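You operate a simulated robot arm through the tools that you are given. There is no shell and no other tool. Be economical: measure what you need, move in short steps, check, and stop when the job is done.

You run a simulated two-armed robot. Do the job below in one go: nothing can be reset, and whatever is moved stays where it is left.

TASK
Pick up the white reducer with a blue band over a yellow band with one hand, pass it to the other hand and put it on the top of the low blue frame. Fetch the short grey pipe from the top of the long blue cabinet and set it on the deck of the trolley with a green handle. Put the grey short pipe with a yellow cap on the red tray. Close the drawer with the green handle under the presses. Any order will do. Set down upright: white reducer with a blue band over a yellow band, short grey pipe, grey short pipe with a yellow cap.

Only the result counts: the job must be done as asked and must still hold three seconds after the hand-in. Knocking over, shifting, dropping, spilling or breaking anything else fails it. Lids that push on must go on centred and level and be pressed home; caps that screw on are set level and turned clockwise until they are tight.

THE ROBOT
Two 7-joint arms with two-finger parallel grippers on one trunk, on a base that drives. Base frame: it is fixed to the floor where the robot stands at the start and does not move with it; the origin is under the middle of the robot, x ahead of it, y to its left, z up. Lengths are in m, angles in rad, forces in N, time in s.
The left shoulder is at the start at [0.02, 0.138, 1.225], the right one opposite. With the tool pointing down near the work surface each hand reaches from about 0.1 to 0.48 m from the robot's upright axis, wherever it stands, measured 20 degrees to its own side. Places, roughly: deck of the trolley with a green handle [4.2, -1.9, 0.5]; drawer with the green handle under the presses [3.8, -0.1, 0.7]; grey short pipe with a yellow cap (4x4x5 cm) [1.3, 0.5, 0.8]; red tray (9x11x2 cm) [1.1, 0.4, 0.8]; short grey pipe (6x6x8 cm) [1.2, 0.3, 0.8]; top of the low blue frame (12x104 cm) [0.68, 2.14, 0.9]; white reducer with a blue band ove (6x7x9 cm) [0.5, 0, 0.8]. Payload 1.57 kg a hand.
The tool frame of a hand sits at the grasp point between the pads (the TCP): z along the fingers, y along the line on which they close. The tips reach 0.03 m beyond it. The gripper opens to 0.08 m. The fingers are 0.017 m wide and 0.012 m thick; the gripper's body (0.04 by 0.082 m) begins 0.08 m behind the TCP.
Orientation is that of the tool frame in the base frame, as a unit quaternion [x, y, z, w]. With the fingers straight down and closing along the base's y, the tool's x points along the base's -x, its y along +y and its z along -z.

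THE INTERFACE
- The arms move only by the tool nudge_tool. It takes "left_rows", "right_rows" or both (then of equal length, played together; a hand with none holds still); each is a list that holds one entry, the list of rows, each a list of 7 numbers: the shift along the tool's x, y, z in cm, then the turn, a rotation vector about the tool's x, y, z in rad, then the opening in per cent of the stroke, from 0 (shut) to 100 (fully open). In form: [[[x, y, z, ax, ay, az, jaw], ...]]. A call has 1 to 10 rows; each row is the pose to reach, as a shift and turn from the pose commanded when the call began, along the tool's axes at that moment. Rows are played at 5 a second. More than 0.05 m and 0.15 rad between two rows, or a gripper value outside its range, and nothing of the call is played. A pose out of reach is approached as far as the arm can. The call stops where the force on the tool passes 40 N (or 10 N more than at its start, if that is more) or the arm is blocked; 0.2 s more then pass. The fingers move at their own pace (about 0.045 m/s each) and stop on an object; they squeeze with about 26 N. The grip force told is the motor's: it shows also when the fingers shut on nothing. Time passes only in rows, and 0.2 s behind the last, so rows that repeat a pose let the fingers close. It gives the time, the measured TCP pose, the force on the tool (base axes), the opening and the grip force at its end, in the units of the frame above (readings bear some noise), with the torque about the TCP (base axes, N m) and any sound that the robot's microphone picked up.
- Cameras (640 x 400 px; columns grow to the right, rows downward): "scene" is now at [0.1915, 0.0203, 1.1352]; the picture's right is [0.23, -0.97, 0.00], its down [-0.29, -0.07, -0.95] and it looks along [0.93, 0.22, -0.30] (base axes); focal length 214 px, centre (320, 200). "left" rides on the left gripper at [0.072, 0.007, -0.122] in its tool frame; the picture's right is [-0.09, 1.00, 0.00], its down [-0.84, -0.08, -0.54] and it looks along [-0.54, -0.05, 0.84] (tool axes); focal length 238 px, centre (320, 200). "right" rides on the right gripper at [0.072, -0.007, -0.122] in its tool frame; the picture's right is [0.09, 1.00, 0.00], its down [-0.84, 0.08, -0.54] and it looks along [-0.54, 0.05, 0.84] (tool axes); focal length 238 px, centre (320, 200). There is no depth. A picture from a camera that has moved, and an enlarged one, comes with that camera's place and axes in the base frame and with its lens.
- grab_frame(camera): a new picture of that camera. No time passes.
- raise_lower(by): slides the trunk up (or, below 0, down) by that many m; the arms and the scene camera ride with it, the base frame stays. It gives what a move gives, with no picture.
- steer(legs): drives the robot by 1 to 6 legs, each [ahead, left, turn to the left] in m, m and rad, along the robot's own axes; the way and the turn of a leg run together, so that a leg with both is an arc; at most 1.5 m and 3.142 rad a leg. The arms and the cameras ride along, it lands a little off, and it stops where it bumps. It gives what a move gives.
- pan_tilt(pan, tilt): turns the head with the scene camera to pan (to the left, within 1.047 rad either way) and tilt (down, from -0.506 to 1.204), counted from straight ahead of the robot. It gives what a move gives.
- inspect(camera, box): a new picture of the part [left, top, right, bottom] of that camera's present view, enlarged. No time passes.
- hand_in(): hands the job in; it is judged then, once.

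Go step by step. Nothing tells you exact positions but the pictures and the camera data: compare them with the known pose of the tool, close in by small moves and look again before you grip or let go. The budget is 165 turns and 118 pictures, counting those below and the enlarged ones. Unless the task says otherwise, let go and move clear before handing in.

The tools are called after "Emit:" as a command line: name --argument value ..., lists and objects as JSON in quotes. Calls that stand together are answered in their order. nudge_tool: Moves the arms, as the interface text tells. Its arguments: {"type":"object","properties":{"left_rows":{"type":"array","items":{"type":"array","items":{"type":"array","items":{"type":"number"}}}},"right_rows":{"type":"array","items":{"type":"array","items":{"type":"array","items":{"type":"number"}}}}},"required":[]} The other tools are called the same way: raise_lower (by) slides the trunk up or down; steer (legs) drives the base; pan_tilt (pan, tilt) turns the head that bears the scene camera; grab_frame (camera) takes a picture; inspect (camera, box) takes an enlarged picture of a part of a camera's view; hand_in () hands the job in.

At the start:

```text
time_s: 0.0
left_tcp_pos: [0.3528, 0.1913, 1.092]
left_tcp_rot: [0.0, 1.0, 0.0, -0.003]
left_ft_force: [-0.1, 0.8, -0.2]
left_torque: [0.01, -0.01, -0.02]
left_gripper_width: 0.0799
left_finger_force: 0.0
right_tcp_pos: [0.3641, -0.1274, 1.005]
right_tcp_rot: [0.0, 1.0, 0.0, -0.001]
right_ft_force: [0.5, -0.5, -0.1]
right_torque: [-0.02, -0.01, -0.02]
right_gripper_width: 0.0797
right_finger_force: 0.1
trunk travel left (down, up): [-0.6, 0.64]
robot x, y, heading: [-0.0037, -0.0029, -0.003]
head pan, tilt: [0.229, 0.302]
```

scene: 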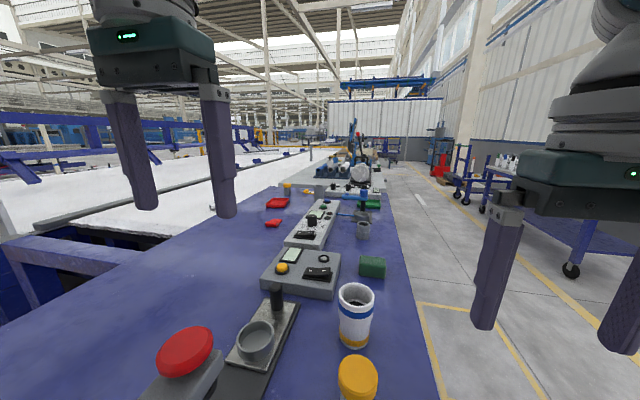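
right: 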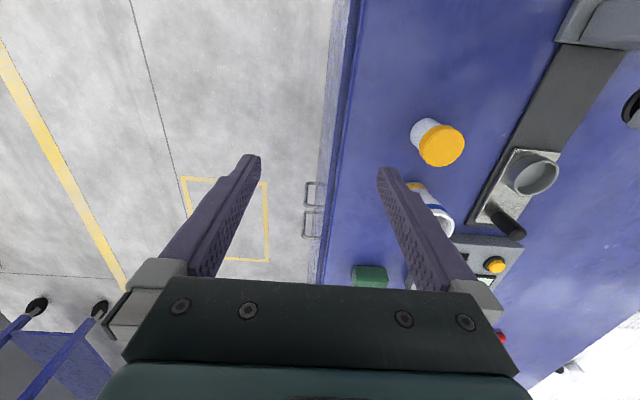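
left: 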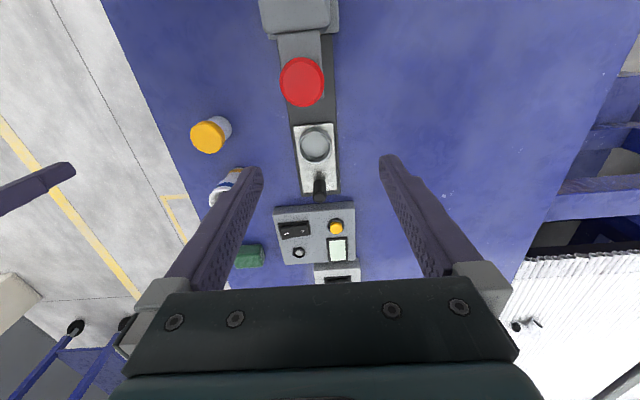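

I see the reducer just ahead on the long blue cabinet, with the other items further along it. I'll enlarge the scene to identify everything before moving.

Emit:
inspect --camera "scene" --box '[220, 170, 420, 295]'

Emit:
inspect --camera "scene" --box '[220, 260, 440, 400]'

```text
3.20 times, centred on (320, 232) of scene
camera zoom: at [0.1915, 0.0203, 1.1352], right [0.23, -0.97, 0.0], down [-0.29, -0.07, -0.95], along [0.93, 0.22, -0.3], focal length 686 px, centre (320, 96)
```

zoom: 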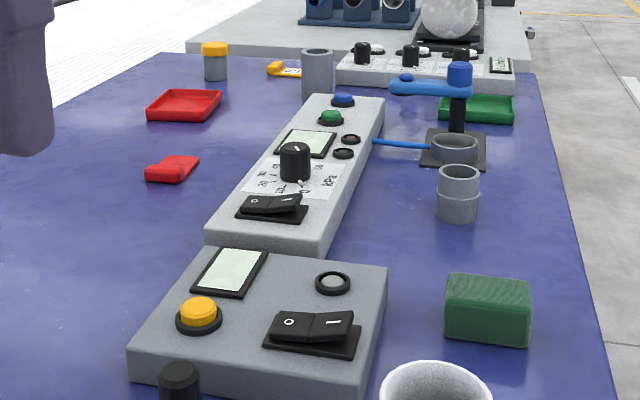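

```text
2.86 times, centred on (330, 330) of scene
camera zoom: at [0.1915, 0.0203, 1.1352], right [0.23, -0.97, 0.0], down [-0.29, -0.07, -0.95], along [0.93, 0.22, -0.3], focal length 613 px, centre (291, -171)
```

zoom: 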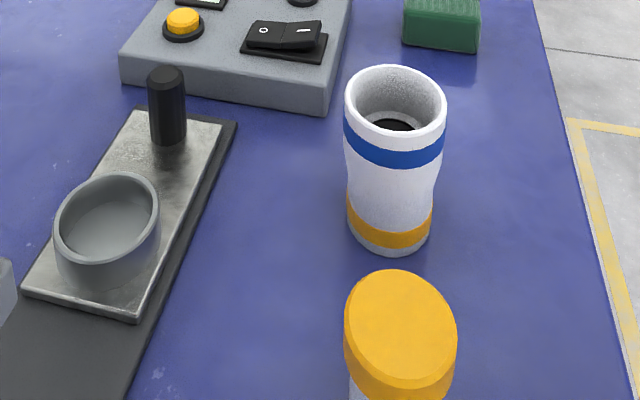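

The short grey pipe is near (1.25, 0.27), the yellow-capped one near (1.37, 0.5) and the red tray near (1.13, 0.46). Next I look down at the floor and the cabinet's edges to see where the robot can stand.

Emit:
pan_tilt --pan 0 --tilt 1.2

Emit:
grab_frame --camera "scene"

Emit:
pan_tilt --pan 1.0 --tilt 0.5

Emit:
grab_frame --camera "scene"

Emit:
pan_tilt --pan -1.0 --tilt 0.5

Emit:
grab_frame --camera "scene"

```text
time_s: 1.2
left_tcp_pos: [0.3512, 0.1923, 1.0901]
left_tcp_rot: [0.0, 1.0, 0.001, -0.004]
left_ft_force: [-0.1, -0.8, -0.3]
left_torque: [0.01, -0.04, -0.02]
left_gripper_width: 0.0799
left_finger_force: 0.0
right_tcp_pos: [0.3654, -0.1271, 1.0046]
right_tcp_rot: [0.0, 1.0, 0.001, 0.0]
right_ft_force: [0.4, 0.5, -0.3]
right_torque: [0.02, 0.04, -0.02]
right_gripper_width: 0.08
right_finger_force: 0.1
trunk travel left (down, up): [-0.6, 0.64]
robot x, y, heading: [0.0015, -0.0017, -0.002]
head pan, tilt: [0.0, 1.201]
```

```text
112 pictures are left
camera scene: at [0.1565, -0.0008, 1.0634], right [0.0, -1.0, 0.0], down [-0.93, 0.0, -0.36], along [0.36, 0.0, -0.93], focal length 214 px, centre (320, 200)
```

scene: 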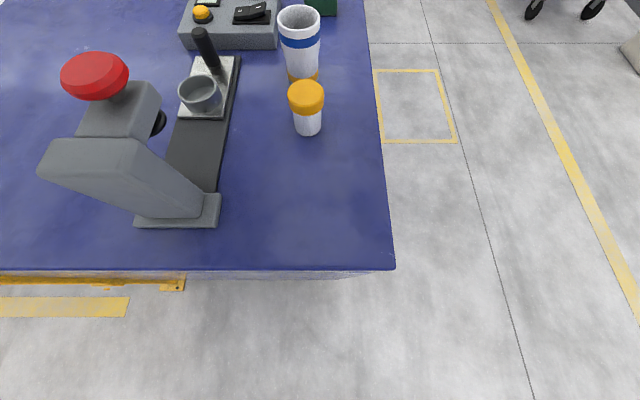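

```text
time_s: 2.5
left_tcp_pos: [0.3518, 0.1929, 1.0912]
left_tcp_rot: [0.0, 1.0, 0.0, -0.004]
left_ft_force: [0.1, -0.5, 0.3]
left_torque: [0.03, 0.02, -0.02]
left_gripper_width: 0.08
left_finger_force: 0.0
right_tcp_pos: [0.3645, -0.1279, 1.0041]
right_tcp_rot: [0.0, 1.0, 0.0, -0.001]
right_ft_force: [0.1, -1.0, -0.1]
right_torque: [-0.02, 0.04, 0.01]
right_gripper_width: 0.0799
right_finger_force: 0.0
trunk travel left (down, up): [-0.6, 0.64]
robot x, y, heading: [-0.0006, 0.0009, -0.0]
head pan, tilt: [1.0, 0.499]
```

```text
111 pictures are left
camera scene: at [0.1498, 0.0757, 1.117], right [0.84, -0.54, 0.0], down [-0.26, -0.4, -0.88], along [0.47, 0.74, -0.48], focal length 214 px, centre (320, 200)
```

scene: 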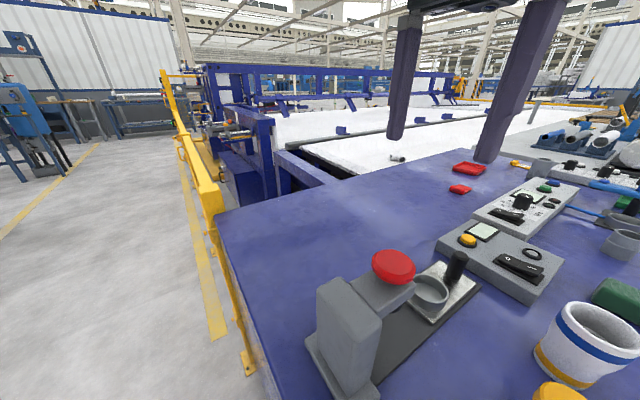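

```text
time_s: 4.4
left_tcp_pos: [0.3522, 0.1917, 1.0906]
left_tcp_rot: [0.0, 1.0, 0.001, -0.004]
left_ft_force: [0.1, 0.3, 0.4]
left_torque: [0.0, 0.0, -0.01]
left_gripper_width: 0.0803
left_finger_force: 0.1
right_tcp_pos: [0.365, -0.1281, 1.0044]
right_tcp_rot: [0.0, 1.0, 0.0, 0.0]
right_ft_force: [0.6, -0.5, 1.3]
right_torque: [0.0, -0.02, 0.01]
right_gripper_width: 0.0801
right_finger_force: 0.1
trunk travel left (down, up): [-0.6, 0.64]
robot x, y, heading: [-0.0004, -0.0025, -0.002]
head pan, tilt: [-1.0, 0.499]
```

```text
110 pictures are left
camera scene: at [0.1498, -0.0773, 1.117], right [-0.84, -0.54, 0.0], down [-0.26, 0.4, -0.88], along [0.47, -0.74, -0.48], focal length 214 px, centre (320, 200)
```

scene: 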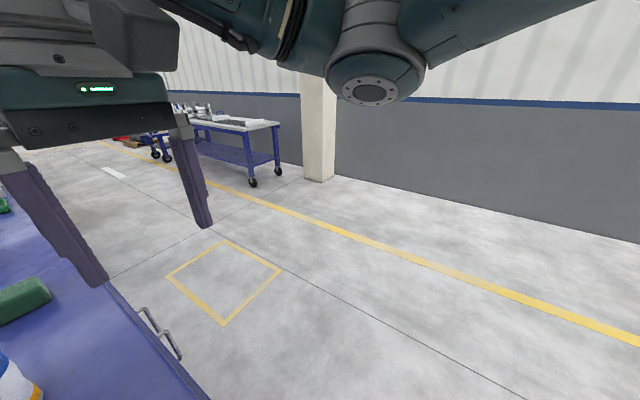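

The cabinet's near edge is at x≈0.17 and its right edge at y≈-0.08, with conveyor to its left. I look closer at the low blue frame on the left.

Emit:
pan_tilt --pan 1.04 --tilt 0.3

Emit:
inspect --camera "scene" --box '[130, 80, 450, 280]'

```text
time_s: 6.4
left_tcp_pos: [0.3525, 0.1924, 1.0903]
left_tcp_rot: [0.0, 1.0, 0.001, -0.004]
left_ft_force: [0.1, -0.4, -0.1]
left_torque: [-0.04, 0.0, 0.03]
left_gripper_width: 0.0799
left_finger_force: 0.1
right_tcp_pos: [0.3657, -0.128, 1.0046]
right_tcp_rot: [0.0, 1.0, 0.0, 0.001]
right_ft_force: [1.2, 0.0, -0.3]
right_torque: [0.02, -0.02, -0.02]
right_gripper_width: 0.0798
right_finger_force: 0.0
trunk travel left (down, up): [-0.6, 0.64]
robot x, y, heading: [0.0007, -0.0057, -0.004]
head pan, tilt: [1.04, 0.3]
```

```text
2.00 times, centred on (290, 180) of scene
camera zoom: at [0.1478, 0.0797, 1.1354], right [0.86, -0.51, 0.0], down [-0.15, -0.26, -0.96], along [0.48, 0.82, -0.3], focal length 429 px, centre (380, 240)
```

zoom: 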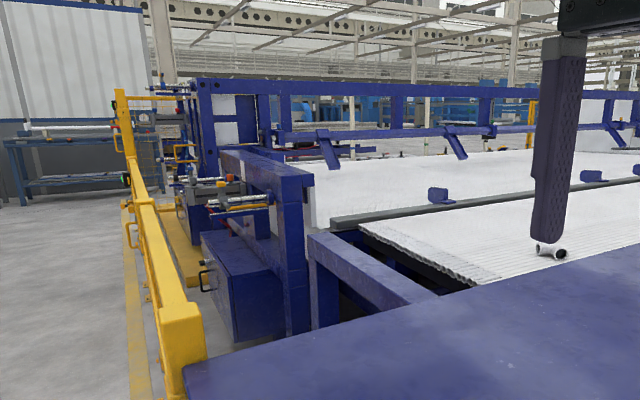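

The frame top is the beam near (0.68, 1.6–2.7), with a yellow rail in front of it. First the reducer: I bring the right hand towards it at the same height and look.

Emit:
nudge_tool --right_rows '[[[-2.5, 4, 0, 0, 0, 0, 100], [-5, 8, 0, 0, 0, 0, 100], [-7.5, 12, 0, 0, 0, 0, 100], [-7.5, 12, 0, 0, 0, 0, 100]]]'

Emit:
grab_frame --camera "right"

```text
time_s: 7.4
left_tcp_pos: [0.3513, 0.1919, 1.0906]
left_tcp_rot: [0.0, 1.0, 0.001, -0.004]
left_ft_force: [0.4, 0.4, -0.5]
left_torque: [-0.03, 0.01, 0.02]
left_gripper_width: 0.0802
left_finger_force: 0.0
right_tcp_pos: [0.44, -0.0097, 1.0042]
right_tcp_rot: [-0.001, 1.0, 0.0, 0.001]
right_ft_force: [0.8, -0.6, 0.1]
right_torque: [-0.01, -0.01, 0.02]
right_gripper_width: 0.0799
right_finger_force: 0.1
trunk travel left (down, up): [-0.6, 0.64]
robot x, y, heading: [0.0012, -0.0003, -0.003]
head pan, tilt: [1.04, 0.3]
```

```text
108 pictures are left
camera right: at [0.3678, -0.0168, 1.1271], right [-0.09, 1.0, 0.0], down [0.84, 0.08, 0.54], along [0.54, 0.05, -0.84], focal length 238 px, centre (320, 200)
```

right: 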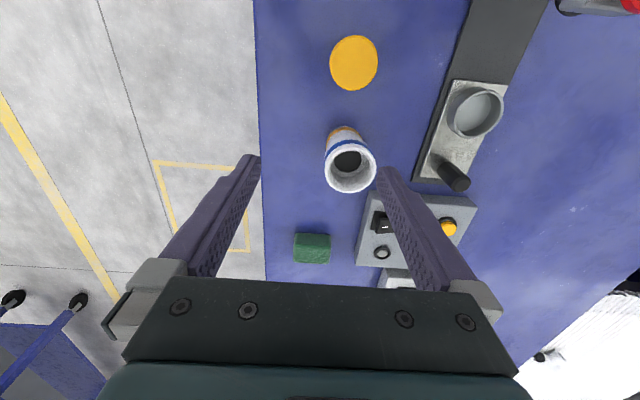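

I take the reducer to be at about (0.477, 0.025), rim near z 0.89. Centring the right hand above it and lowering part way.

Emit:
nudge_tool --right_rows '[[[-3.7, 3.5, 0, 0, 0, 0, 100], [-3.7, 3.5, 3, 0, 0, 0, 100], [-3.7, 3.5, 6, 0, 0, 0, 100], [-3.7, 3.5, 6, 0, 0, 0, 100]]]'

Emit:
grab_frame --camera "right"

```text
refused: row 1 steps farther than a row can; nothing moved
```

```text
107 pictures are left
camera right: at [0.3678, -0.0168, 1.1271], right [-0.09, 1.0, 0.0], down [0.84, 0.08, 0.54], along [0.54, 0.05, -0.84], focal length 238 px, centre (320, 200)
```

right: 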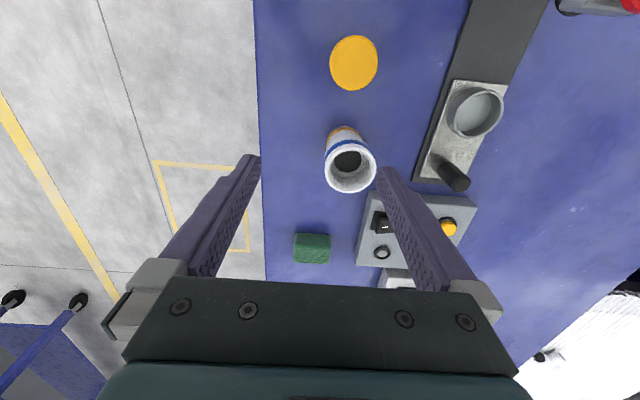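

The step was just too long; I split it.

Emit:
nudge_tool --right_rows '[[[-1.9, 1.8, 0, 0, 0, 0, 100], [-3.7, 3.5, 0, 0, 0, 0, 100], [-3.7, 3.5, 3, 0, 0, 0, 100], [-3.7, 3.5, 6, 0, 0, 0, 100], [-3.7, 3.5, 6, 0, 0, 0, 100]]]'

Emit:
grab_frame --camera "right"

```text
time_s: 8.6
left_tcp_pos: [0.353, 0.1912, 1.0908]
left_tcp_rot: [-0.001, 1.0, 0.0, -0.004]
left_ft_force: [-0.8, -0.4, -0.3]
left_torque: [-0.03, 0.02, 0.01]
left_gripper_width: 0.08
left_finger_force: 0.0
right_tcp_pos: [0.4355, -0.0071, 0.9669]
right_tcp_rot: [-0.001, 1.0, 0.001, -0.001]
right_ft_force: [-0.5, 0.3, 0.2]
right_torque: [0.03, 0.0, -0.01]
right_gripper_width: 0.0801
right_finger_force: 0.1
right hand out of reach, approached as far as the arm can: row 1, 2, 3, 4, 5
trunk travel left (down, up): [-0.6, 0.64]
robot x, y, heading: [0.0012, 0.0007, -0.002]
head pan, tilt: [1.04, 0.3]
```

```text
106 pictures are left
camera right: at [0.3647, -0.0147, 1.0897], right [-0.09, 1.0, 0.0], down [0.84, 0.08, 0.54], along [0.54, 0.05, -0.84], focal length 238 px, centre (320, 200)
```

right: 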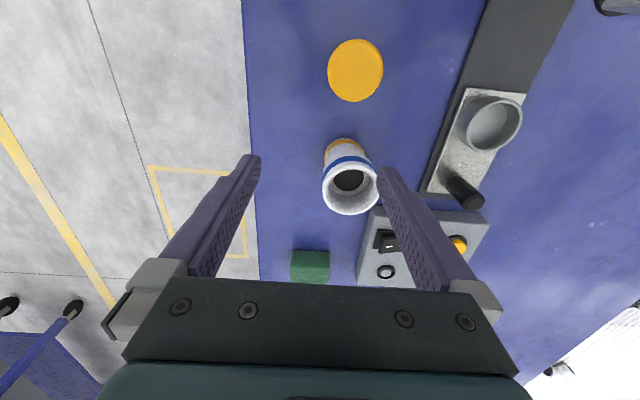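

The right arm reaches only to x≈0.436 at this height, so I'll lift both hands and lower the trunk, which brings the shoulders level with the wrists and lengthens the reach.

Emit:
nudge_tool --right_rows '[[[0, 0, -4, 0, 0, 0, 100], [0, 0, -8, 0, 0, 0, 100], [0, 0, -11, 0, 0, 0, 100], [0, 0, -11, 0, 0, 0, 100]]]' --left_rows '[[[0, 0, -4, 0, 0, 0, 100], [0, 0, -8, 0, 0, 0, 100], [0, 0, -12, 0, 0, 0, 100], [0, 0, -12, 0, 0, 0, 100]]]'

Emit:
raise_lower --by -0.12

```text
time_s: 9.2
left_tcp_pos: [0.3334, 0.1955, 1.1033]
left_tcp_rot: [-0.006, 0.993, 0.001, -0.119]
left_ft_force: [0.5, 0.2, 0.0]
left_torque: [-0.01, 0.0, 0.02]
left_gripper_width: 0.0799
left_finger_force: 0.1
right_tcp_pos: [0.4366, -0.0064, 1.0517]
right_tcp_rot: [0.0, 1.0, -0.001, 0.0]
right_ft_force: [-0.7, 0.1, -0.2]
right_torque: [-0.01, -0.02, -0.03]
right_gripper_width: 0.08
right_finger_force: 0.0
trunk travel left (down, up): [-0.6, 0.64]
robot x, y, heading: [0.0003, -0.0006, -0.0]
head pan, tilt: [1.04, 0.3]
stopped in row 3 (left hand): the arm was blocked; the commanded pose is now the measured one
```

```text
time_s: 10.8
left_tcp_pos: [0.3317, 0.1953, 0.9838]
left_tcp_rot: [-0.005, 0.993, 0.002, -0.119]
left_ft_force: [-0.1, 0.5, -0.3]
left_torque: [0.01, 0.01, -0.02]
left_gripper_width: 0.0799
left_finger_force: 0.0
right_tcp_pos: [0.438, -0.0071, 0.9317]
right_tcp_rot: [-0.002, 1.0, 0.0, 0.0]
right_ft_force: [0.4, 0.1, -0.2]
right_torque: [0.01, 0.0, 0.03]
right_gripper_width: 0.0799
right_finger_force: 0.1
trunk travel left (down, up): [-0.48, 0.76]
robot x, y, heading: [0.001, -0.0045, 0.003]
head pan, tilt: [1.04, 0.3]
```

The trunk is now lower. I try reaching over the reducer again, slightly raised.

Emit:
nudge_tool --right_rows '[[[0, 0, -2, 0, 0, 0, 100], [-2, 1.6, -2, 0, 0, 0, 100], [-3.9, 3.2, -2, 0, 0, 0, 100], [-3.9, 3.2, -2, 0, 0, 0, 100]]]'

Emit:
grab_frame --camera "right"

Emit:
pan_tilt --pan 0.3 --tilt 0.7

Emit:
grab_frame --camera "scene"

```text
time_s: 11.8
left_tcp_pos: [0.3316, 0.1969, 0.9834]
left_tcp_rot: [-0.006, 0.993, 0.001, -0.119]
left_ft_force: [0.4, 0.8, 0.3]
left_torque: [0.0, -0.01, 0.01]
left_gripper_width: 0.0799
left_finger_force: 0.2
right_tcp_pos: [0.4359, -0.0013, 0.9442]
right_tcp_rot: [-0.002, 1.0, 0.0, 0.0]
right_ft_force: [-0.2, -0.1, -0.1]
right_torque: [0.0, 0.01, 0.0]
right_gripper_width: 0.08
right_finger_force: 0.1
right hand out of reach, approached as far as the arm can: row 2, 3, 4
trunk travel left (down, up): [-0.48, 0.76]
robot x, y, heading: [-0.0033, -0.0025, 0.006]
head pan, tilt: [1.04, 0.3]
```

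```text
105 pictures are left
camera right: at [0.3637, -0.0086, 1.0682], right [-0.09, 1.0, 0.0], down [0.84, 0.08, 0.54], along [0.54, 0.05, -0.84], focal length 238 px, centre (320, 200)
```

right: 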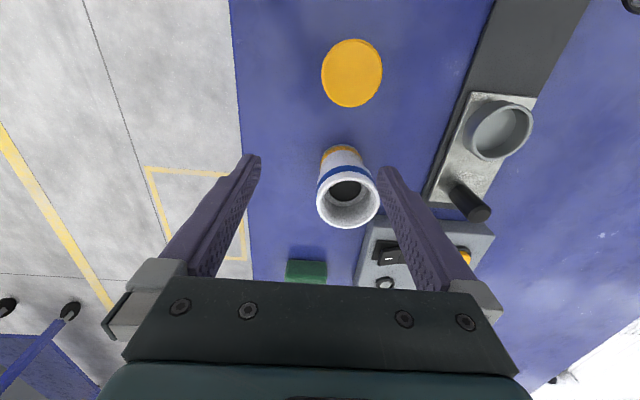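

```text
time_s: 12.8
left_tcp_pos: [0.3329, 0.1958, 0.9846]
left_tcp_rot: [-0.005, 0.993, 0.002, -0.119]
left_ft_force: [-0.5, 0.3, -0.3]
left_torque: [-0.03, 0.03, 0.02]
left_gripper_width: 0.08
left_finger_force: 0.0
right_tcp_pos: [0.4352, -0.0007, 0.945]
right_tcp_rot: [-0.002, 1.0, 0.0, 0.0]
right_ft_force: [-0.2, 0.1, -0.1]
right_torque: [0.0, 0.05, 0.0]
right_gripper_width: 0.08
right_finger_force: 0.1
trunk travel left (down, up): [-0.48, 0.76]
robot x, y, heading: [0.0025, 0.002, -0.002]
head pan, tilt: [0.3, 0.7]
```

```text
104 pictures are left
camera scene: at [0.1817, 0.0244, 0.9793], right [0.3, -0.95, 0.0], down [-0.61, -0.19, -0.77], along [0.73, 0.23, -0.64], focal length 214 px, centre (320, 200)
```

scene: 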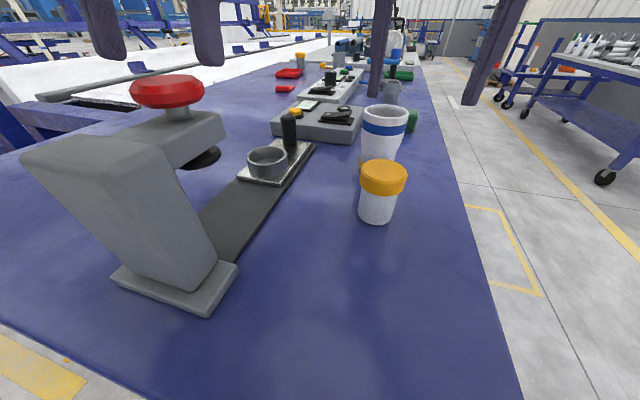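

Straight-down reach ends short of the reducer from here, so I'll work from the open right-hand side of the cabinet, where objects are closer to the edge. Raising the trunk clear, then backing off and driving round.

Emit:
raise_lower --by 0.3

Emit:
steer --legs '[[-0.3, 0, 0], [0, -0.65, 0], [1.2, 0, 0], [0, 0, 1.571]]'

Emit:
pan_tilt --pan 0 --tilt 0.6

Emit:
grab_frame --camera "scene"

```text
time_s: 15.8
left_tcp_pos: [0.3333, 0.1953, 1.2838]
left_tcp_rot: [-0.006, 0.993, 0.002, -0.12]
left_ft_force: [1.0, 0.4, -0.1]
left_torque: [0.0, -0.01, -0.01]
left_gripper_width: 0.0803
left_finger_force: 0.1
right_tcp_pos: [0.4355, -0.0011, 1.2452]
right_tcp_rot: [-0.001, 1.0, 0.0, 0.0]
right_ft_force: [0.2, 0.7, -0.4]
right_torque: [0.0, 0.03, -0.03]
right_gripper_width: 0.0799
right_finger_force: 0.0
trunk travel left (down, up): [-0.78, 0.46]
robot x, y, heading: [0.0004, 0.0008, 0.001]
head pan, tilt: [0.3, 0.7]
```

```text
time_s: 30.5
left_tcp_pos: [0.6906, -0.3203, 1.283]
left_tcp_rot: [-0.698, 0.706, -0.082, -0.086]
left_ft_force: [-0.1, 0.5, 0.1]
left_torque: [-0.01, -0.04, 0.0]
left_gripper_width: 0.0799
left_finger_force: 0.1
right_tcp_pos: [0.8888, -0.2196, 1.2447]
right_tcp_rot: [-0.7, 0.714, 0.0, 0.0]
right_ft_force: [0.7, -0.1, 0.8]
right_torque: [0.02, 0.01, 0.01]
right_gripper_width: 0.0799
right_finger_force: 0.1
trunk travel left (down, up): [-0.78, 0.46]
robot x, y, heading: [0.8773, -0.6543, 1.549]
head pan, tilt: [0.3, 0.7]
```

```text
time_s: 31.3
left_tcp_pos: [0.6901, -0.3189, 1.2845]
left_tcp_rot: [-0.699, 0.706, -0.082, -0.086]
left_ft_force: [0.0, 0.7, -0.6]
left_torque: [-0.02, -0.04, 0.04]
left_gripper_width: 0.0801
left_finger_force: 0.1
right_tcp_pos: [0.8885, -0.2211, 1.2452]
right_tcp_rot: [-0.699, 0.715, 0.0, 0.0]
right_ft_force: [-0.8, 0.5, 0.2]
right_torque: [0.01, 0.0, 0.02]
right_gripper_width: 0.0801
right_finger_force: 0.0
trunk travel left (down, up): [-0.78, 0.46]
robot x, y, heading: [0.8798, -0.6558, 1.544]
head pan, tilt: [0.0, 0.6]
```

```text
103 pictures are left
camera scene: at [0.8827, -0.4691, 1.2879], right [1.0, -0.02, 0.0], down [-0.01, -0.56, -0.82], along [0.02, 0.82, -0.57], focal length 214 px, centre (320, 200)
```

scene: 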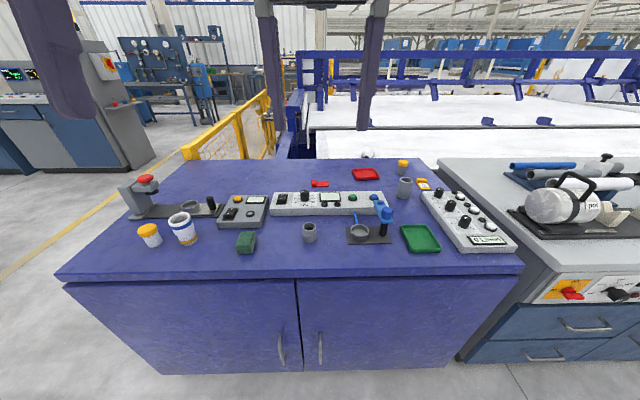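

From here I see everything: short pipe at about (1.25, 0.27), capped pipe (1.31, 0.46), red tray (1.12, 0.45), cabinet front edge at y≈-0.1. I square up in front of the pipes and approach.

Emit:
steer --legs '[[0, -0.26, 0.027], [0.36, 0, 0]]'

Emit:
pan_tilt --pan 0 --tilt 1.0

Emit:
grab_frame --camera "scene"

```text
time_s: 35.1
left_tcp_pos: [0.9443, 0.044, 1.2837]
left_tcp_rot: [0.708, -0.696, 0.083, 0.086]
left_ft_force: [-0.2, -0.2, 0.5]
left_torque: [-0.01, 0.02, 0.0]
left_gripper_width: 0.0799
left_finger_force: 0.0
right_tcp_pos: [1.14, 0.147, 1.2456]
right_tcp_rot: [0.709, -0.705, 0.0, 0.0]
right_ft_force: [-0.2, -0.3, -0.1]
right_torque: [0.01, -0.01, -0.02]
right_gripper_width: 0.08
right_finger_force: 0.0
trunk travel left (down, up): [-0.78, 0.46]
robot x, y, heading: [1.1454, -0.2897, 1.577]
head pan, tilt: [0.0, 0.6]
```

```text
time_s: 36.0
left_tcp_pos: [0.943, 0.0433, 1.2836]
left_tcp_rot: [0.708, -0.696, 0.084, 0.085]
left_ft_force: [0.6, -0.2, -0.5]
left_torque: [0.01, -0.01, 0.02]
left_gripper_width: 0.0801
left_finger_force: 0.1
right_tcp_pos: [1.14, 0.1482, 1.2448]
right_tcp_rot: [0.71, -0.704, 0.0, 0.0]
right_ft_force: [-0.2, -0.9, 0.8]
right_torque: [-0.01, 0.0, -0.03]
right_gripper_width: 0.0801
right_finger_force: 0.1
trunk travel left (down, up): [-0.78, 0.46]
robot x, y, heading: [1.1437, -0.2892, 1.578]
head pan, tilt: [0.0, 1.0]
```

```text
102 pictures are left
camera scene: at [1.1407, -0.1194, 1.256], right [1.0, 0.0, 0.0], down [0.0, -0.84, -0.54], along [0.0, 0.54, -0.84], focal length 214 px, centre (320, 200)
```

scene: 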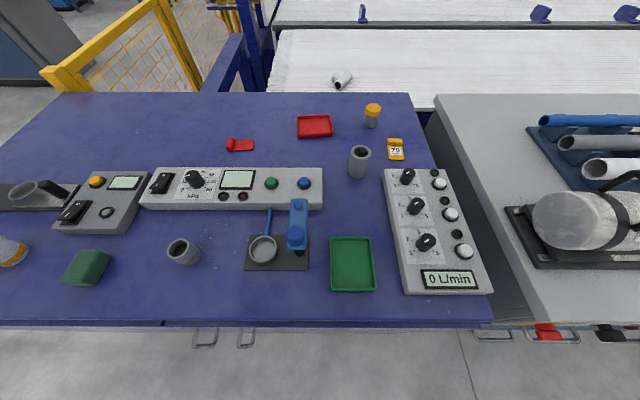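

Clear view: short pipe at (1.24, 0.26), capped pipe (1.31, 0.48), tray (1.125, 0.45). These are far back for the arm, so I'll test how close to the cabinet the base can safely stand.

Emit:
steer --legs '[[0.04, 0, 0]]'

Emit:
steer --legs '[[0.04, 0, 0]]'

```text
time_s: 36.9
left_tcp_pos: [0.9429, 0.0856, 1.2842]
left_tcp_rot: [0.708, -0.696, 0.083, 0.085]
left_ft_force: [0.6, 0.3, 0.2]
left_torque: [0.0, 0.01, 0.0]
left_gripper_width: 0.0802
left_finger_force: 0.0
right_tcp_pos: [1.1387, 0.1873, 1.2449]
right_tcp_rot: [0.71, -0.704, 0.0, 0.0]
right_ft_force: [0.4, -0.2, 0.0]
right_torque: [-0.03, 0.04, -0.01]
right_gripper_width: 0.08
right_finger_force: 0.0
trunk travel left (down, up): [-0.78, 0.46]
robot x, y, heading: [1.1439, -0.2467, 1.579]
head pan, tilt: [0.0, 1.0]
```

```text
time_s: 37.8
left_tcp_pos: [0.9437, 0.1234, 1.2838]
left_tcp_rot: [0.708, -0.696, 0.083, 0.086]
left_ft_force: [-0.2, -0.4, -0.8]
left_torque: [-0.01, 0.01, -0.01]
left_gripper_width: 0.0798
left_finger_force: 0.0
right_tcp_pos: [1.1398, 0.2267, 1.2444]
right_tcp_rot: [0.709, -0.705, 0.0, 0.0]
right_ft_force: [0.3, -0.5, 0.0]
right_torque: [-0.01, -0.02, 0.02]
right_gripper_width: 0.0802
right_finger_force: 0.0
trunk travel left (down, up): [-0.78, 0.46]
robot x, y, heading: [1.14, -0.2121, 1.575]
head pan, tilt: [0.0, 1.0]
```

No bump so far; a little closer.

Emit:
steer --legs '[[0.03, 0, 0]]'

Emit:
steer --legs '[[0.03, 0, 0]]'

```text
time_s: 38.6
left_tcp_pos: [0.9442, 0.153, 1.283]
left_tcp_rot: [0.708, -0.696, 0.083, 0.085]
left_ft_force: [-0.1, -0.4, -0.2]
left_torque: [-0.01, 0.01, -0.01]
left_gripper_width: 0.08
left_finger_force: 0.0
right_tcp_pos: [1.1405, 0.2559, 1.2444]
right_tcp_rot: [0.71, -0.705, 0.0, 0.0]
right_ft_force: [0.8, -0.5, -0.8]
right_torque: [-0.01, 0.01, 0.01]
right_gripper_width: 0.0799
right_finger_force: 0.0
trunk travel left (down, up): [-0.78, 0.46]
robot x, y, heading: [1.1393, -0.177, 1.58]
head pan, tilt: [0.0, 1.0]
```

```text
time_s: 39.4
left_tcp_pos: [0.9427, 0.1836, 1.284]
left_tcp_rot: [0.708, -0.696, 0.084, 0.085]
left_ft_force: [-0.3, 0.6, 0.6]
left_torque: [-0.01, -0.01, 0.04]
left_gripper_width: 0.0799
left_finger_force: 0.0
right_tcp_pos: [1.1386, 0.2864, 1.2446]
right_tcp_rot: [0.71, -0.705, 0.001, 0.001]
right_ft_force: [-0.2, -0.5, 0.7]
right_torque: [0.0, -0.01, 0.0]
right_gripper_width: 0.08
right_finger_force: 0.0
trunk travel left (down, up): [-0.78, 0.46]
robot x, y, heading: [1.1415, -0.1468, 1.571]
head pan, tilt: [0.0, 1.0]
```

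Still no bump. One more small step ahead.

Emit:
steer --legs '[[0.04, 0, 0]]'

Emit:
grab_frame --camera "scene"

Emit:
grab_frame --camera "right"

```text
time_s: 40.3
left_tcp_pos: [0.9442, 0.2227, 1.2827]
left_tcp_rot: [0.708, -0.696, 0.084, 0.086]
left_ft_force: [0.0, -0.4, 0.2]
left_torque: [-0.01, -0.01, -0.02]
left_gripper_width: 0.0799
left_finger_force: 0.1
right_tcp_pos: [1.14, 0.3263, 1.2446]
right_tcp_rot: [0.709, -0.706, 0.001, 0.0]
right_ft_force: [0.3, 0.3, -0.7]
right_torque: [0.0, -0.02, 0.0]
right_gripper_width: 0.0796
right_finger_force: 0.1
trunk travel left (down, up): [-0.78, 0.46]
robot x, y, heading: [1.1388, -0.1143, 1.574]
head pan, tilt: [0.0, 1.0]
```

```text
101 pictures are left
camera scene: at [1.1402, 0.0594, 1.2559], right [1.0, 0.0, 0.0], down [0.0, -0.84, -0.54], along [0.0, 0.54, -0.84], focal length 214 px, centre (320, 200)
```

scene: 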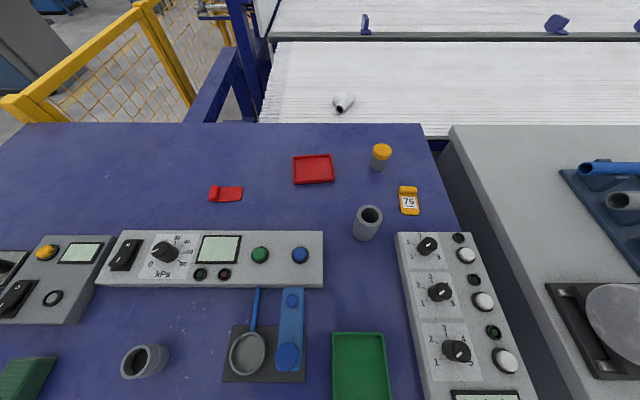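

```text
100 pictures are left
camera right: at [1.1469, 0.2534, 1.3679], right [-1.0, -0.1, 0.0], down [-0.08, 0.84, 0.54], along [-0.05, 0.54, -0.84], focal length 238 px, centre (320, 200)
```

right: 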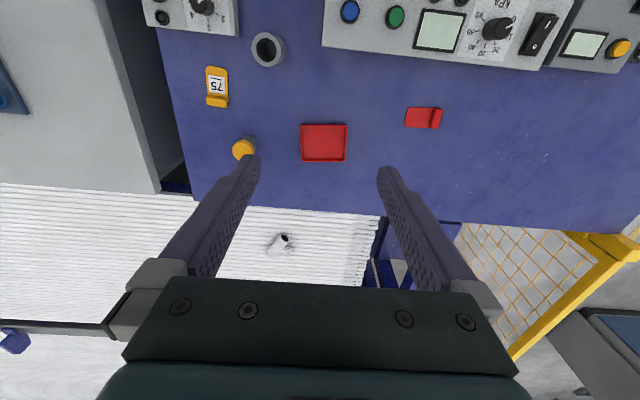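

The base now stands close to the cabinet. Triangulated: short pipe (1.239, 0.266), capped pipe (1.305, 0.471), tray (1.12, 0.45). I take the short pipe first with the right hand: lower the trunk, then centre over it.

Emit:
raise_lower --by -0.25

Emit:
nudge_tool --right_rows '[[[2, -3.3, 0, 0, 0, 0, 100], [4, -6.6, 0, 0, 0, 0, 100], [6, -9.9, 0, 0, 0, 0, 100], [6, -9.9, 0, 0, 0, 0, 100]]]'

Emit:
grab_frame --camera "right"

```text
time_s: 42.9
left_tcp_pos: [0.9427, 0.223, 1.0329]
left_tcp_rot: [0.708, -0.696, 0.083, 0.085]
left_ft_force: [0.6, 0.0, 0.7]
left_torque: [-0.02, -0.01, -0.01]
left_gripper_width: 0.0799
left_finger_force: 0.1
right_tcp_pos: [1.1406, 0.3255, 0.9935]
right_tcp_rot: [0.709, -0.705, 0.001, 0.001]
right_ft_force: [0.4, 0.0, 0.0]
right_torque: [0.01, -0.01, 0.01]
right_gripper_width: 0.0801
right_finger_force: 0.0
trunk travel left (down, up): [-0.53, 0.71]
robot x, y, heading: [1.1398, -0.1093, 1.571]
head pan, tilt: [0.0, 1.0]
```

```text
time_s: 43.9
left_tcp_pos: [0.9432, 0.223, 1.0321]
left_tcp_rot: [0.708, -0.696, 0.083, 0.085]
left_ft_force: [1.0, -0.7, 0.7]
left_torque: [-0.01, -0.01, 0.05]
left_gripper_width: 0.0803
left_finger_force: 0.1
right_tcp_pos: [1.2395, 0.2695, 0.9935]
right_tcp_rot: [0.708, -0.706, 0.001, 0.001]
right_ft_force: [0.9, 0.0, 0.5]
right_torque: [0.03, -0.02, 0.02]
right_gripper_width: 0.08
right_finger_force: 0.0
trunk travel left (down, up): [-0.53, 0.71]
robot x, y, heading: [1.1434, -0.1086, 1.575]
head pan, tilt: [0.0, 1.0]
```

```text
99 pictures are left
camera right: at [1.2471, 0.1954, 1.1167], right [-1.0, -0.1, 0.0], down [-0.08, 0.84, 0.54], along [-0.05, 0.54, -0.84], focal length 238 px, centre (320, 200)
```

right: 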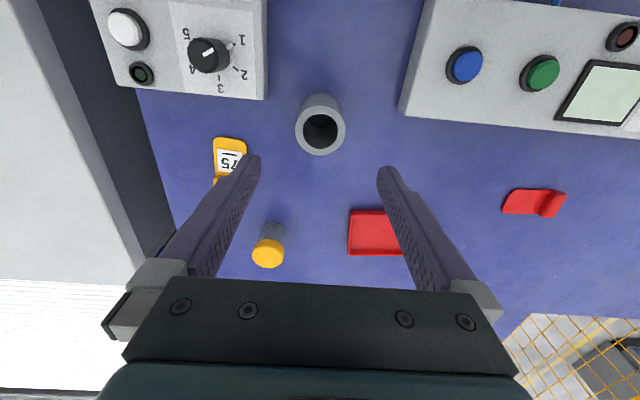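

The pipe sits right between the fingers. I go down to z≈0.86 and close.

Emit:
nudge_tool --right_rows '[[[0.4, 0, 4.5, 0, 0, 0, 100], [0.4, 0, 9, 0, 0, 0, 100], [0.4, 0, 13.3, 0, 0, 0, 100], [0.4, 0, 13.3, 0, 0, 0, 100], [0.4, 0, 13.3, 0, 0, 0, 0], [0.4, 0, 13.3, 0, 0, 0, 0], [0.4, 0, 13.3, 0, 0, 0, 0]]]'

Emit:
grab_frame --camera "right"

```text
time_s: 45.5
left_tcp_pos: [0.9435, 0.2239, 1.0336]
left_tcp_rot: [0.707, -0.697, 0.083, 0.086]
left_ft_force: [-0.3, 0.7, -0.7]
left_torque: [0.0, 0.0, 0.0]
left_gripper_width: 0.0801
left_finger_force: 0.2
right_tcp_pos: [1.2402, 0.2632, 0.861]
right_tcp_rot: [0.708, -0.706, 0.001, 0.001]
right_ft_force: [0.3, 0.2, -0.2]
right_torque: [-0.02, 0.01, 0.0]
right_gripper_width: 0.0498
right_finger_force: 23.6
trunk travel left (down, up): [-0.53, 0.71]
robot x, y, heading: [1.1424, -0.1107, 1.579]
head pan, tilt: [0.0, 1.0]
```

```text
98 pictures are left
camera right: at [1.2468, 0.1907, 0.985], right [-1.0, -0.1, 0.0], down [-0.08, 0.84, 0.54], along [-0.05, 0.54, -0.84], focal length 238 px, centre (320, 200)
```

right: 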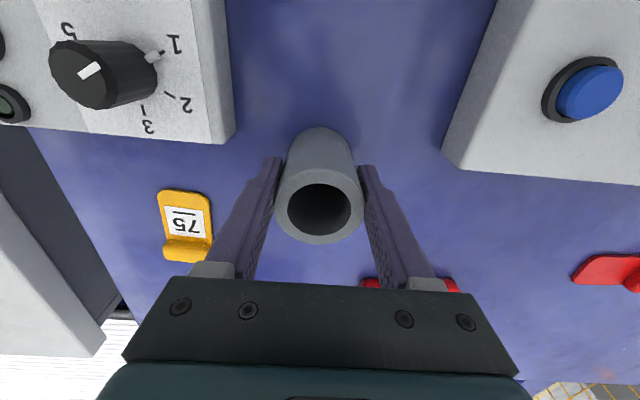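

Pipe held (5 cm wide). I lift it and draw it in towards the body, so the left hand can then deal with the capped pipe.

Emit:
nudge_tool --right_rows '[[[0, 0, -4, 0, 0, 0, 0], [0, 0, -8, 0, 0, 0, 0], [0, 0, -12, 0, 0, 0, 0], [0, 0, -16, 0, 0, 0, 0], [4, 0, -18, 0, 0, 0, 0], [8, 0, -18, 0, 0, 0, 0], [12, 0, -18, 0, 0, 0, 0], [12, 0, -18, 0, 0, 0, 0]]]'

Emit:
grab_frame --camera "scene"

```text
time_s: 47.5
left_tcp_pos: [0.9429, 0.2229, 1.0341]
left_tcp_rot: [0.708, -0.696, 0.084, 0.086]
left_ft_force: [0.1, 1.1, -0.1]
left_torque: [0.03, -0.01, 0.01]
left_gripper_width: 0.0798
left_finger_force: 0.0
right_tcp_pos: [1.2531, 0.1336, 1.0109]
right_tcp_rot: [-0.698, 0.712, -0.073, -0.011]
right_ft_force: [-0.6, -0.9, -1.2]
right_torque: [-0.02, 0.04, 0.02]
right_gripper_width: 0.0501
right_finger_force: 26.2
trunk travel left (down, up): [-0.53, 0.71]
robot x, y, heading: [1.1418, -0.1113, 1.576]
head pan, tilt: [0.0, 1.0]
stopped in row 8 (right hand): the arm was blocked; the commanded pose is now the measured one
```

```text
97 pictures are left
camera scene: at [1.1402, 0.0594, 1.0059], right [1.0, 0.0, 0.0], down [0.0, -0.84, -0.54], along [0.0, 0.54, -0.84], focal length 214 px, centre (320, 200)
```

scene: 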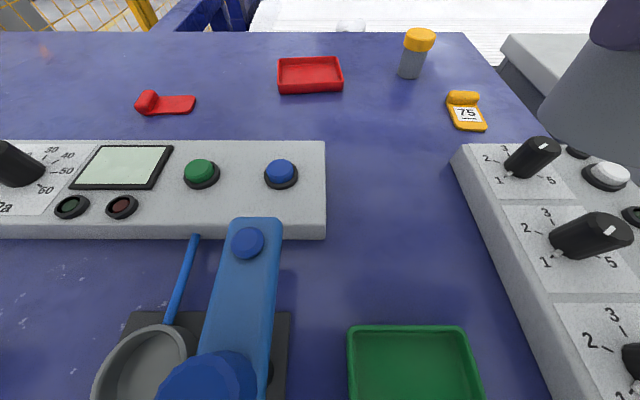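

The capped pipe is confirmed near (1.305, 0.472). I shift the base right, then swing the left hand forward and tilt it towards horizontal to gain reach.

Emit:
steer --legs '[[0, -0.17, 0]]'

Emit:
nudge_tool --left_rows '[[[-1.94, 0, -0.47, 0, -0.14, 0, 100], [-3.9, 0, -0.94, 0, -0.28, 0, 100], [-5.8, 0, -1.4, 0, -0.42, 0, 100], [-7.8, 0, -1.9, 0, -0.56, 0, 100], [-9.7, 0, -2.4, 0, -0.7, 0, 100], [-11.7, 0, -2.8, 0, -0.84, 0, 100], [-13.6, 0, -3.3, 0, -0.98, 0, 100], [-15.5, 0, -3.8, 0, -1.12, 0, 100], [-17.5, 0, -4.2, 0, -1.26, 0, 100], [-17.5, 0, -4.2, 0, -1.286, 0, 100]]]'

Emit:
grab_frame --camera "scene"

```text
time_s: 49.0
left_tcp_pos: [1.114, 0.2241, 1.0336]
left_tcp_rot: [0.709, -0.695, 0.083, 0.086]
left_ft_force: [-0.3, -0.3, 0.3]
left_torque: [0.0, 0.04, -0.02]
left_gripper_width: 0.0801
left_finger_force: 0.0
right_tcp_pos: [1.4226, 0.1352, 1.0115]
right_tcp_rot: [-0.699, 0.711, -0.071, -0.01]
right_ft_force: [0.2, 0.6, -1.5]
right_torque: [0.01, 0.03, -0.05]
right_gripper_width: 0.05
right_finger_force: 26.1
trunk travel left (down, up): [-0.53, 0.71]
robot x, y, heading: [1.31, -0.1122, 1.574]
head pan, tilt: [0.0, 1.0]
```

```text
time_s: 51.2
left_tcp_pos: [1.1088, 0.4034, 1.0324]
left_tcp_rot: [0.617, -0.607, -0.359, -0.349]
left_ft_force: [1.0, -0.5, -0.7]
left_torque: [0.01, 0.01, 0.0]
left_gripper_width: 0.0799
left_finger_force: 0.0
right_tcp_pos: [1.4228, 0.1353, 1.0105]
right_tcp_rot: [-0.7, 0.711, -0.072, -0.011]
right_ft_force: [-1.5, -0.1, -1.2]
right_torque: [-0.03, 0.0, -0.02]
right_gripper_width: 0.0499
right_finger_force: 26.1
trunk travel left (down, up): [-0.53, 0.71]
robot x, y, heading: [1.3119, -0.1075, 1.578]
head pan, tilt: [0.0, 1.0]
```

```text
96 pictures are left
camera scene: at [1.31, 0.0602, 1.0059], right [1.0, 0.01, 0.0], down [0.01, -0.84, -0.54], along [0.0, 0.54, -0.84], focal length 214 px, centre (320, 200)
```

scene: 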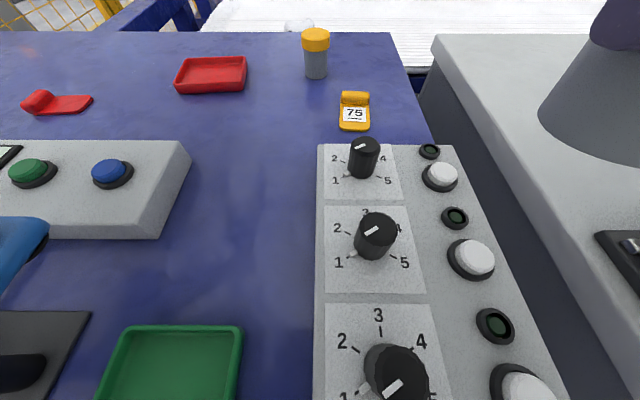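

The left hand is tilted as wanted. I lower the trunk slightly, slide the hand sideways to the capped pipe's line and look with its camera.

Emit:
raise_lower --by -0.07

Emit:
nudge_tool --left_rows '[[[0, -4.5, 0, 0, 0, 0, 100], [0, -9, 0, 0, 0, 0, 100], [0, -13.5, 0, 0, 0, 0, 100], [0, -18, 0, 0, 0, 0, 100], [0, -19.3, 0, 0, 0, 0, 100], [0, -19.3, 0, 0, 0, 0, 100]]]'

Emit:
grab_frame --camera "left"

Emit:
grab_frame --camera "scene"

```text
time_s: 52.2
left_tcp_pos: [1.1099, 0.4039, 0.9637]
left_tcp_rot: [0.617, -0.608, -0.358, -0.349]
left_ft_force: [-0.9, -0.4, -0.2]
left_torque: [-0.01, 0.0, 0.01]
left_gripper_width: 0.0802
left_finger_force: 0.0
right_tcp_pos: [1.4208, 0.1348, 0.9409]
right_tcp_rot: [-0.699, 0.711, -0.072, -0.011]
right_ft_force: [-0.2, -1.0, -0.6]
right_torque: [0.0, 0.03, -0.02]
right_gripper_width: 0.0501
right_finger_force: 25.5
trunk travel left (down, up): [-0.46, 0.78]
robot x, y, heading: [1.3114, -0.1067, 1.578]
head pan, tilt: [0.0, 1.0]
```

```text
time_s: 53.6
left_tcp_pos: [1.304, 0.4081, 0.9625]
left_tcp_rot: [0.618, -0.608, -0.358, -0.348]
left_ft_force: [-0.8, 0.8, 0.2]
left_torque: [0.0, 0.0, 0.0]
left_gripper_width: 0.08
left_finger_force: 0.1
right_tcp_pos: [1.4217, 0.1346, 0.9406]
right_tcp_rot: [-0.699, 0.711, -0.072, -0.012]
right_ft_force: [-0.1, -0.7, -1.4]
right_torque: [-0.02, 0.01, 0.0]
right_gripper_width: 0.05
right_finger_force: 26.0
trunk travel left (down, up): [-0.46, 0.78]
robot x, y, heading: [1.3092, -0.1086, 1.58]
head pan, tilt: [0.0, 1.0]
```

```text
95 pictures are left
camera left: at [1.2998, 0.2656, 0.9608], right [-1.0, 0.03, 0.08], down [0.08, -0.05, 1.0], along [0.03, 1.0, 0.05], focal length 238 px, centre (320, 200)
```

left: 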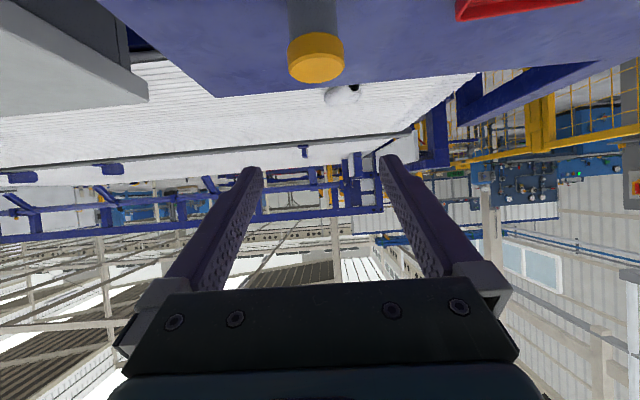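

```text
94 pictures are left
camera scene: at [1.31, 0.0603, 0.9359], right [1.0, 0.01, 0.0], down [0.01, -0.84, -0.54], along [0.0, 0.54, -0.84], focal length 214 px, centre (320, 200)
```

scene: 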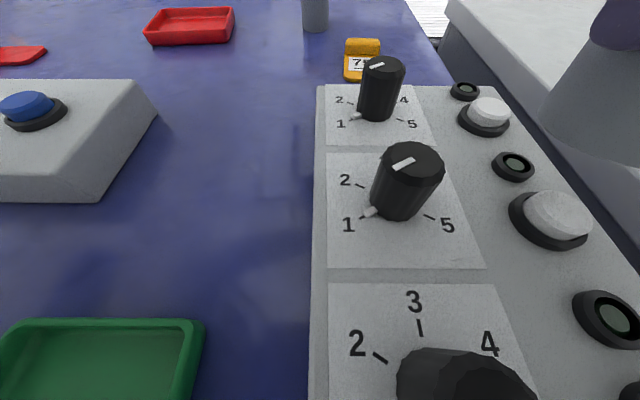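

The capped pipe lines up at x≈1.301, y≈0.471. I yaw the hand slightly away from the yellow gauge, move forward over the pipe part way, and check.

Emit:
nudge_tool --left_rows '[[[0, 0.2, 0, 0.1, 0, 0.058, 100], [0, 0.2, 0, 0.2, 0, 0.115, 100], [-0.5, 0.2, 3, 0.2, 0, 0.115, 100], [-0.5, 0.2, 6, 0.2, 0, 0.115, 100], [2, 0.2, 8, 0.2, 0, 0.115, 100], [2, 0.2, 8, 0.2, 0, 0.115, 100]]]'

Emit:
pan_tilt --pan 0 --tilt 0.5

Emit:
grab_frame --camera "scene"

Emit:
grab_frame --camera "left"

```text
time_s: 55.0
left_tcp_pos: [1.2986, 0.466, 0.904]
left_tcp_rot: [-0.544, 0.675, 0.315, 0.386]
left_ft_force: [-0.7, 0.0, 0.7]
left_torque: [0.01, 0.01, 0.02]
left_gripper_width: 0.08
left_finger_force: 0.1
right_tcp_pos: [1.4221, 0.1342, 0.9414]
right_tcp_rot: [-0.7, 0.711, -0.071, -0.011]
right_ft_force: [0.5, 0.0, -2.1]
right_torque: [-0.05, 0.01, 0.02]
right_gripper_width: 0.0499
right_finger_force: 26.1
trunk travel left (down, up): [-0.46, 0.78]
robot x, y, heading: [1.3094, -0.1052, 1.578]
head pan, tilt: [0.0, 1.0]
```

```text
time_s: 56.0
left_tcp_pos: [1.3002, 0.4655, 0.904]
left_tcp_rot: [-0.544, 0.675, 0.315, 0.387]
left_ft_force: [0.6, 0.7, -0.1]
left_torque: [-0.02, -0.02, 0.02]
left_gripper_width: 0.08
left_finger_force: 0.0
right_tcp_pos: [1.4229, 0.1336, 0.9418]
right_tcp_rot: [-0.699, 0.711, -0.071, -0.012]
right_ft_force: [0.4, -0.3, -1.6]
right_torque: [0.01, 0.02, 0.01]
right_gripper_width: 0.0499
right_finger_force: 25.7
trunk travel left (down, up): [-0.46, 0.78]
robot x, y, heading: [1.3086, -0.1112, 1.581]
head pan, tilt: [0.0, 0.499]
```

```text
93 pictures are left
camera scene: at [1.3099, 0.0816, 0.9769], right [1.0, 0.01, 0.0], down [0.0, -0.48, -0.88], along [-0.01, 0.88, -0.48], focal length 214 px, centre (320, 200)
```

scene: 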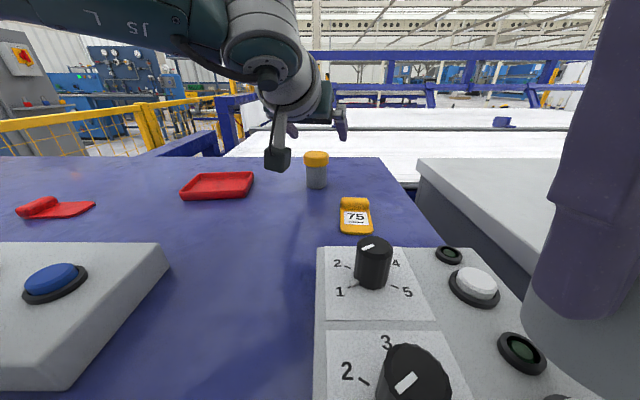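

```text
92 pictures are left
camera left: at [1.2638, 0.3287, 0.904], right [-0.96, 0.25, 0.08], down [0.07, -0.07, 1.0], along [0.26, 0.96, 0.05], focal length 238 px, centre (320, 200)
```

left: 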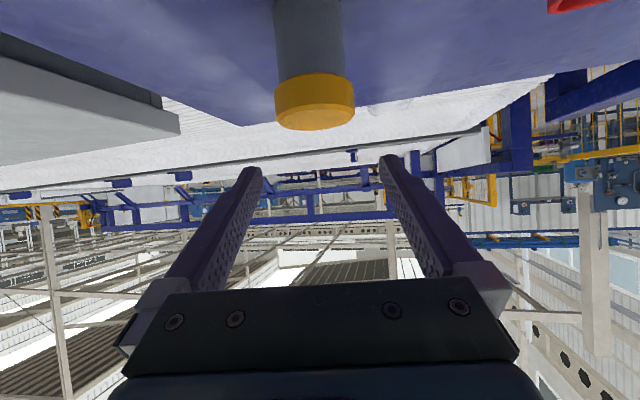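

The hand camera hangs below the wrist and clears the table. The cap, about 4.6 cm wide, is at (1.301, 0.480) with its top near 0.855; I lower onto it and grip the cap.

Emit:
nudge_tool --left_rows '[[[1.5, 0.2, 1.4, 0, 0, 0, 100], [3, 0.2, 2.8, 0, 0, 0, 100], [4.3, 0.2, 4.1, 0, 0, 0, 100], [4.3, 0.2, 4.1, 0, 0, 0, 100]]]'

Emit:
inspect --camera "scene" --box '[220, 100, 420, 225]'

Emit:
grab_frame --camera "left"

```text
time_s: 57.0
left_tcp_pos: [1.3013, 0.4793, 0.8456]
left_tcp_rot: [-0.544, 0.675, 0.316, 0.386]
left_ft_force: [-0.9, -0.5, -0.2]
left_torque: [-0.01, -0.01, -0.04]
left_gripper_width: 0.0797
left_finger_force: 0.1
right_tcp_pos: [1.4219, 0.1338, 0.9407]
right_tcp_rot: [-0.7, 0.711, -0.071, -0.01]
right_ft_force: [0.2, -0.4, -1.3]
right_torque: [0.03, 0.0, -0.02]
right_gripper_width: 0.0499
right_finger_force: 25.9
trunk travel left (down, up): [-0.46, 0.78]
robot x, y, heading: [1.3092, -0.1098, 1.577]
head pan, tilt: [0.0, 0.499]
```

```text
3.20 times, centred on (320, 162) of scene
camera zoom: at [1.3098, 0.0816, 0.977], right [1.0, 0.01, 0.0], down [0.0, -0.48, -0.88], along [-0.01, 0.88, -0.48], focal length 686 px, centre (320, 320)
```

zoom: 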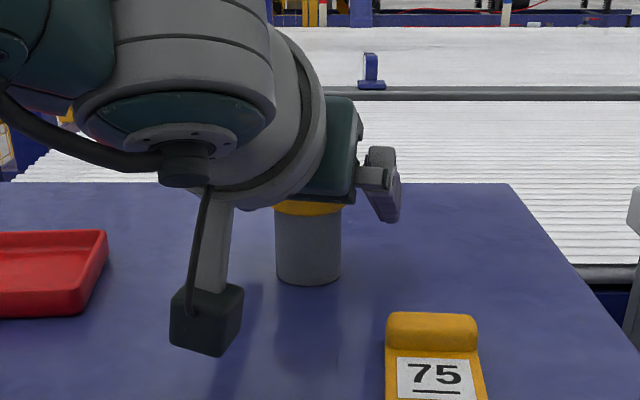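

```text
90 pictures are left
camera left: at [1.2647, 0.343, 0.8454], right [-0.96, 0.26, 0.08], down [0.07, -0.07, 1.0], along [0.26, 0.96, 0.05], focal length 238 px, centre (320, 200)
```

left: 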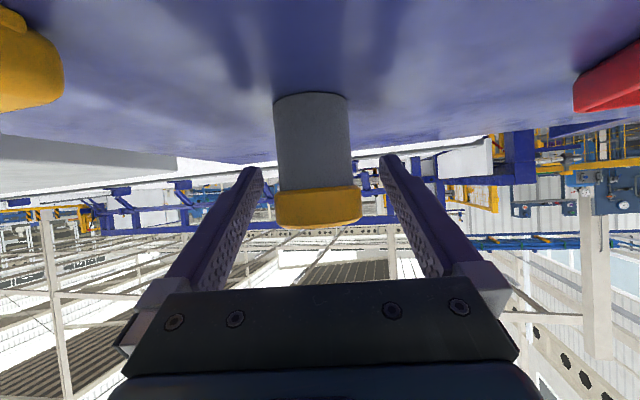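

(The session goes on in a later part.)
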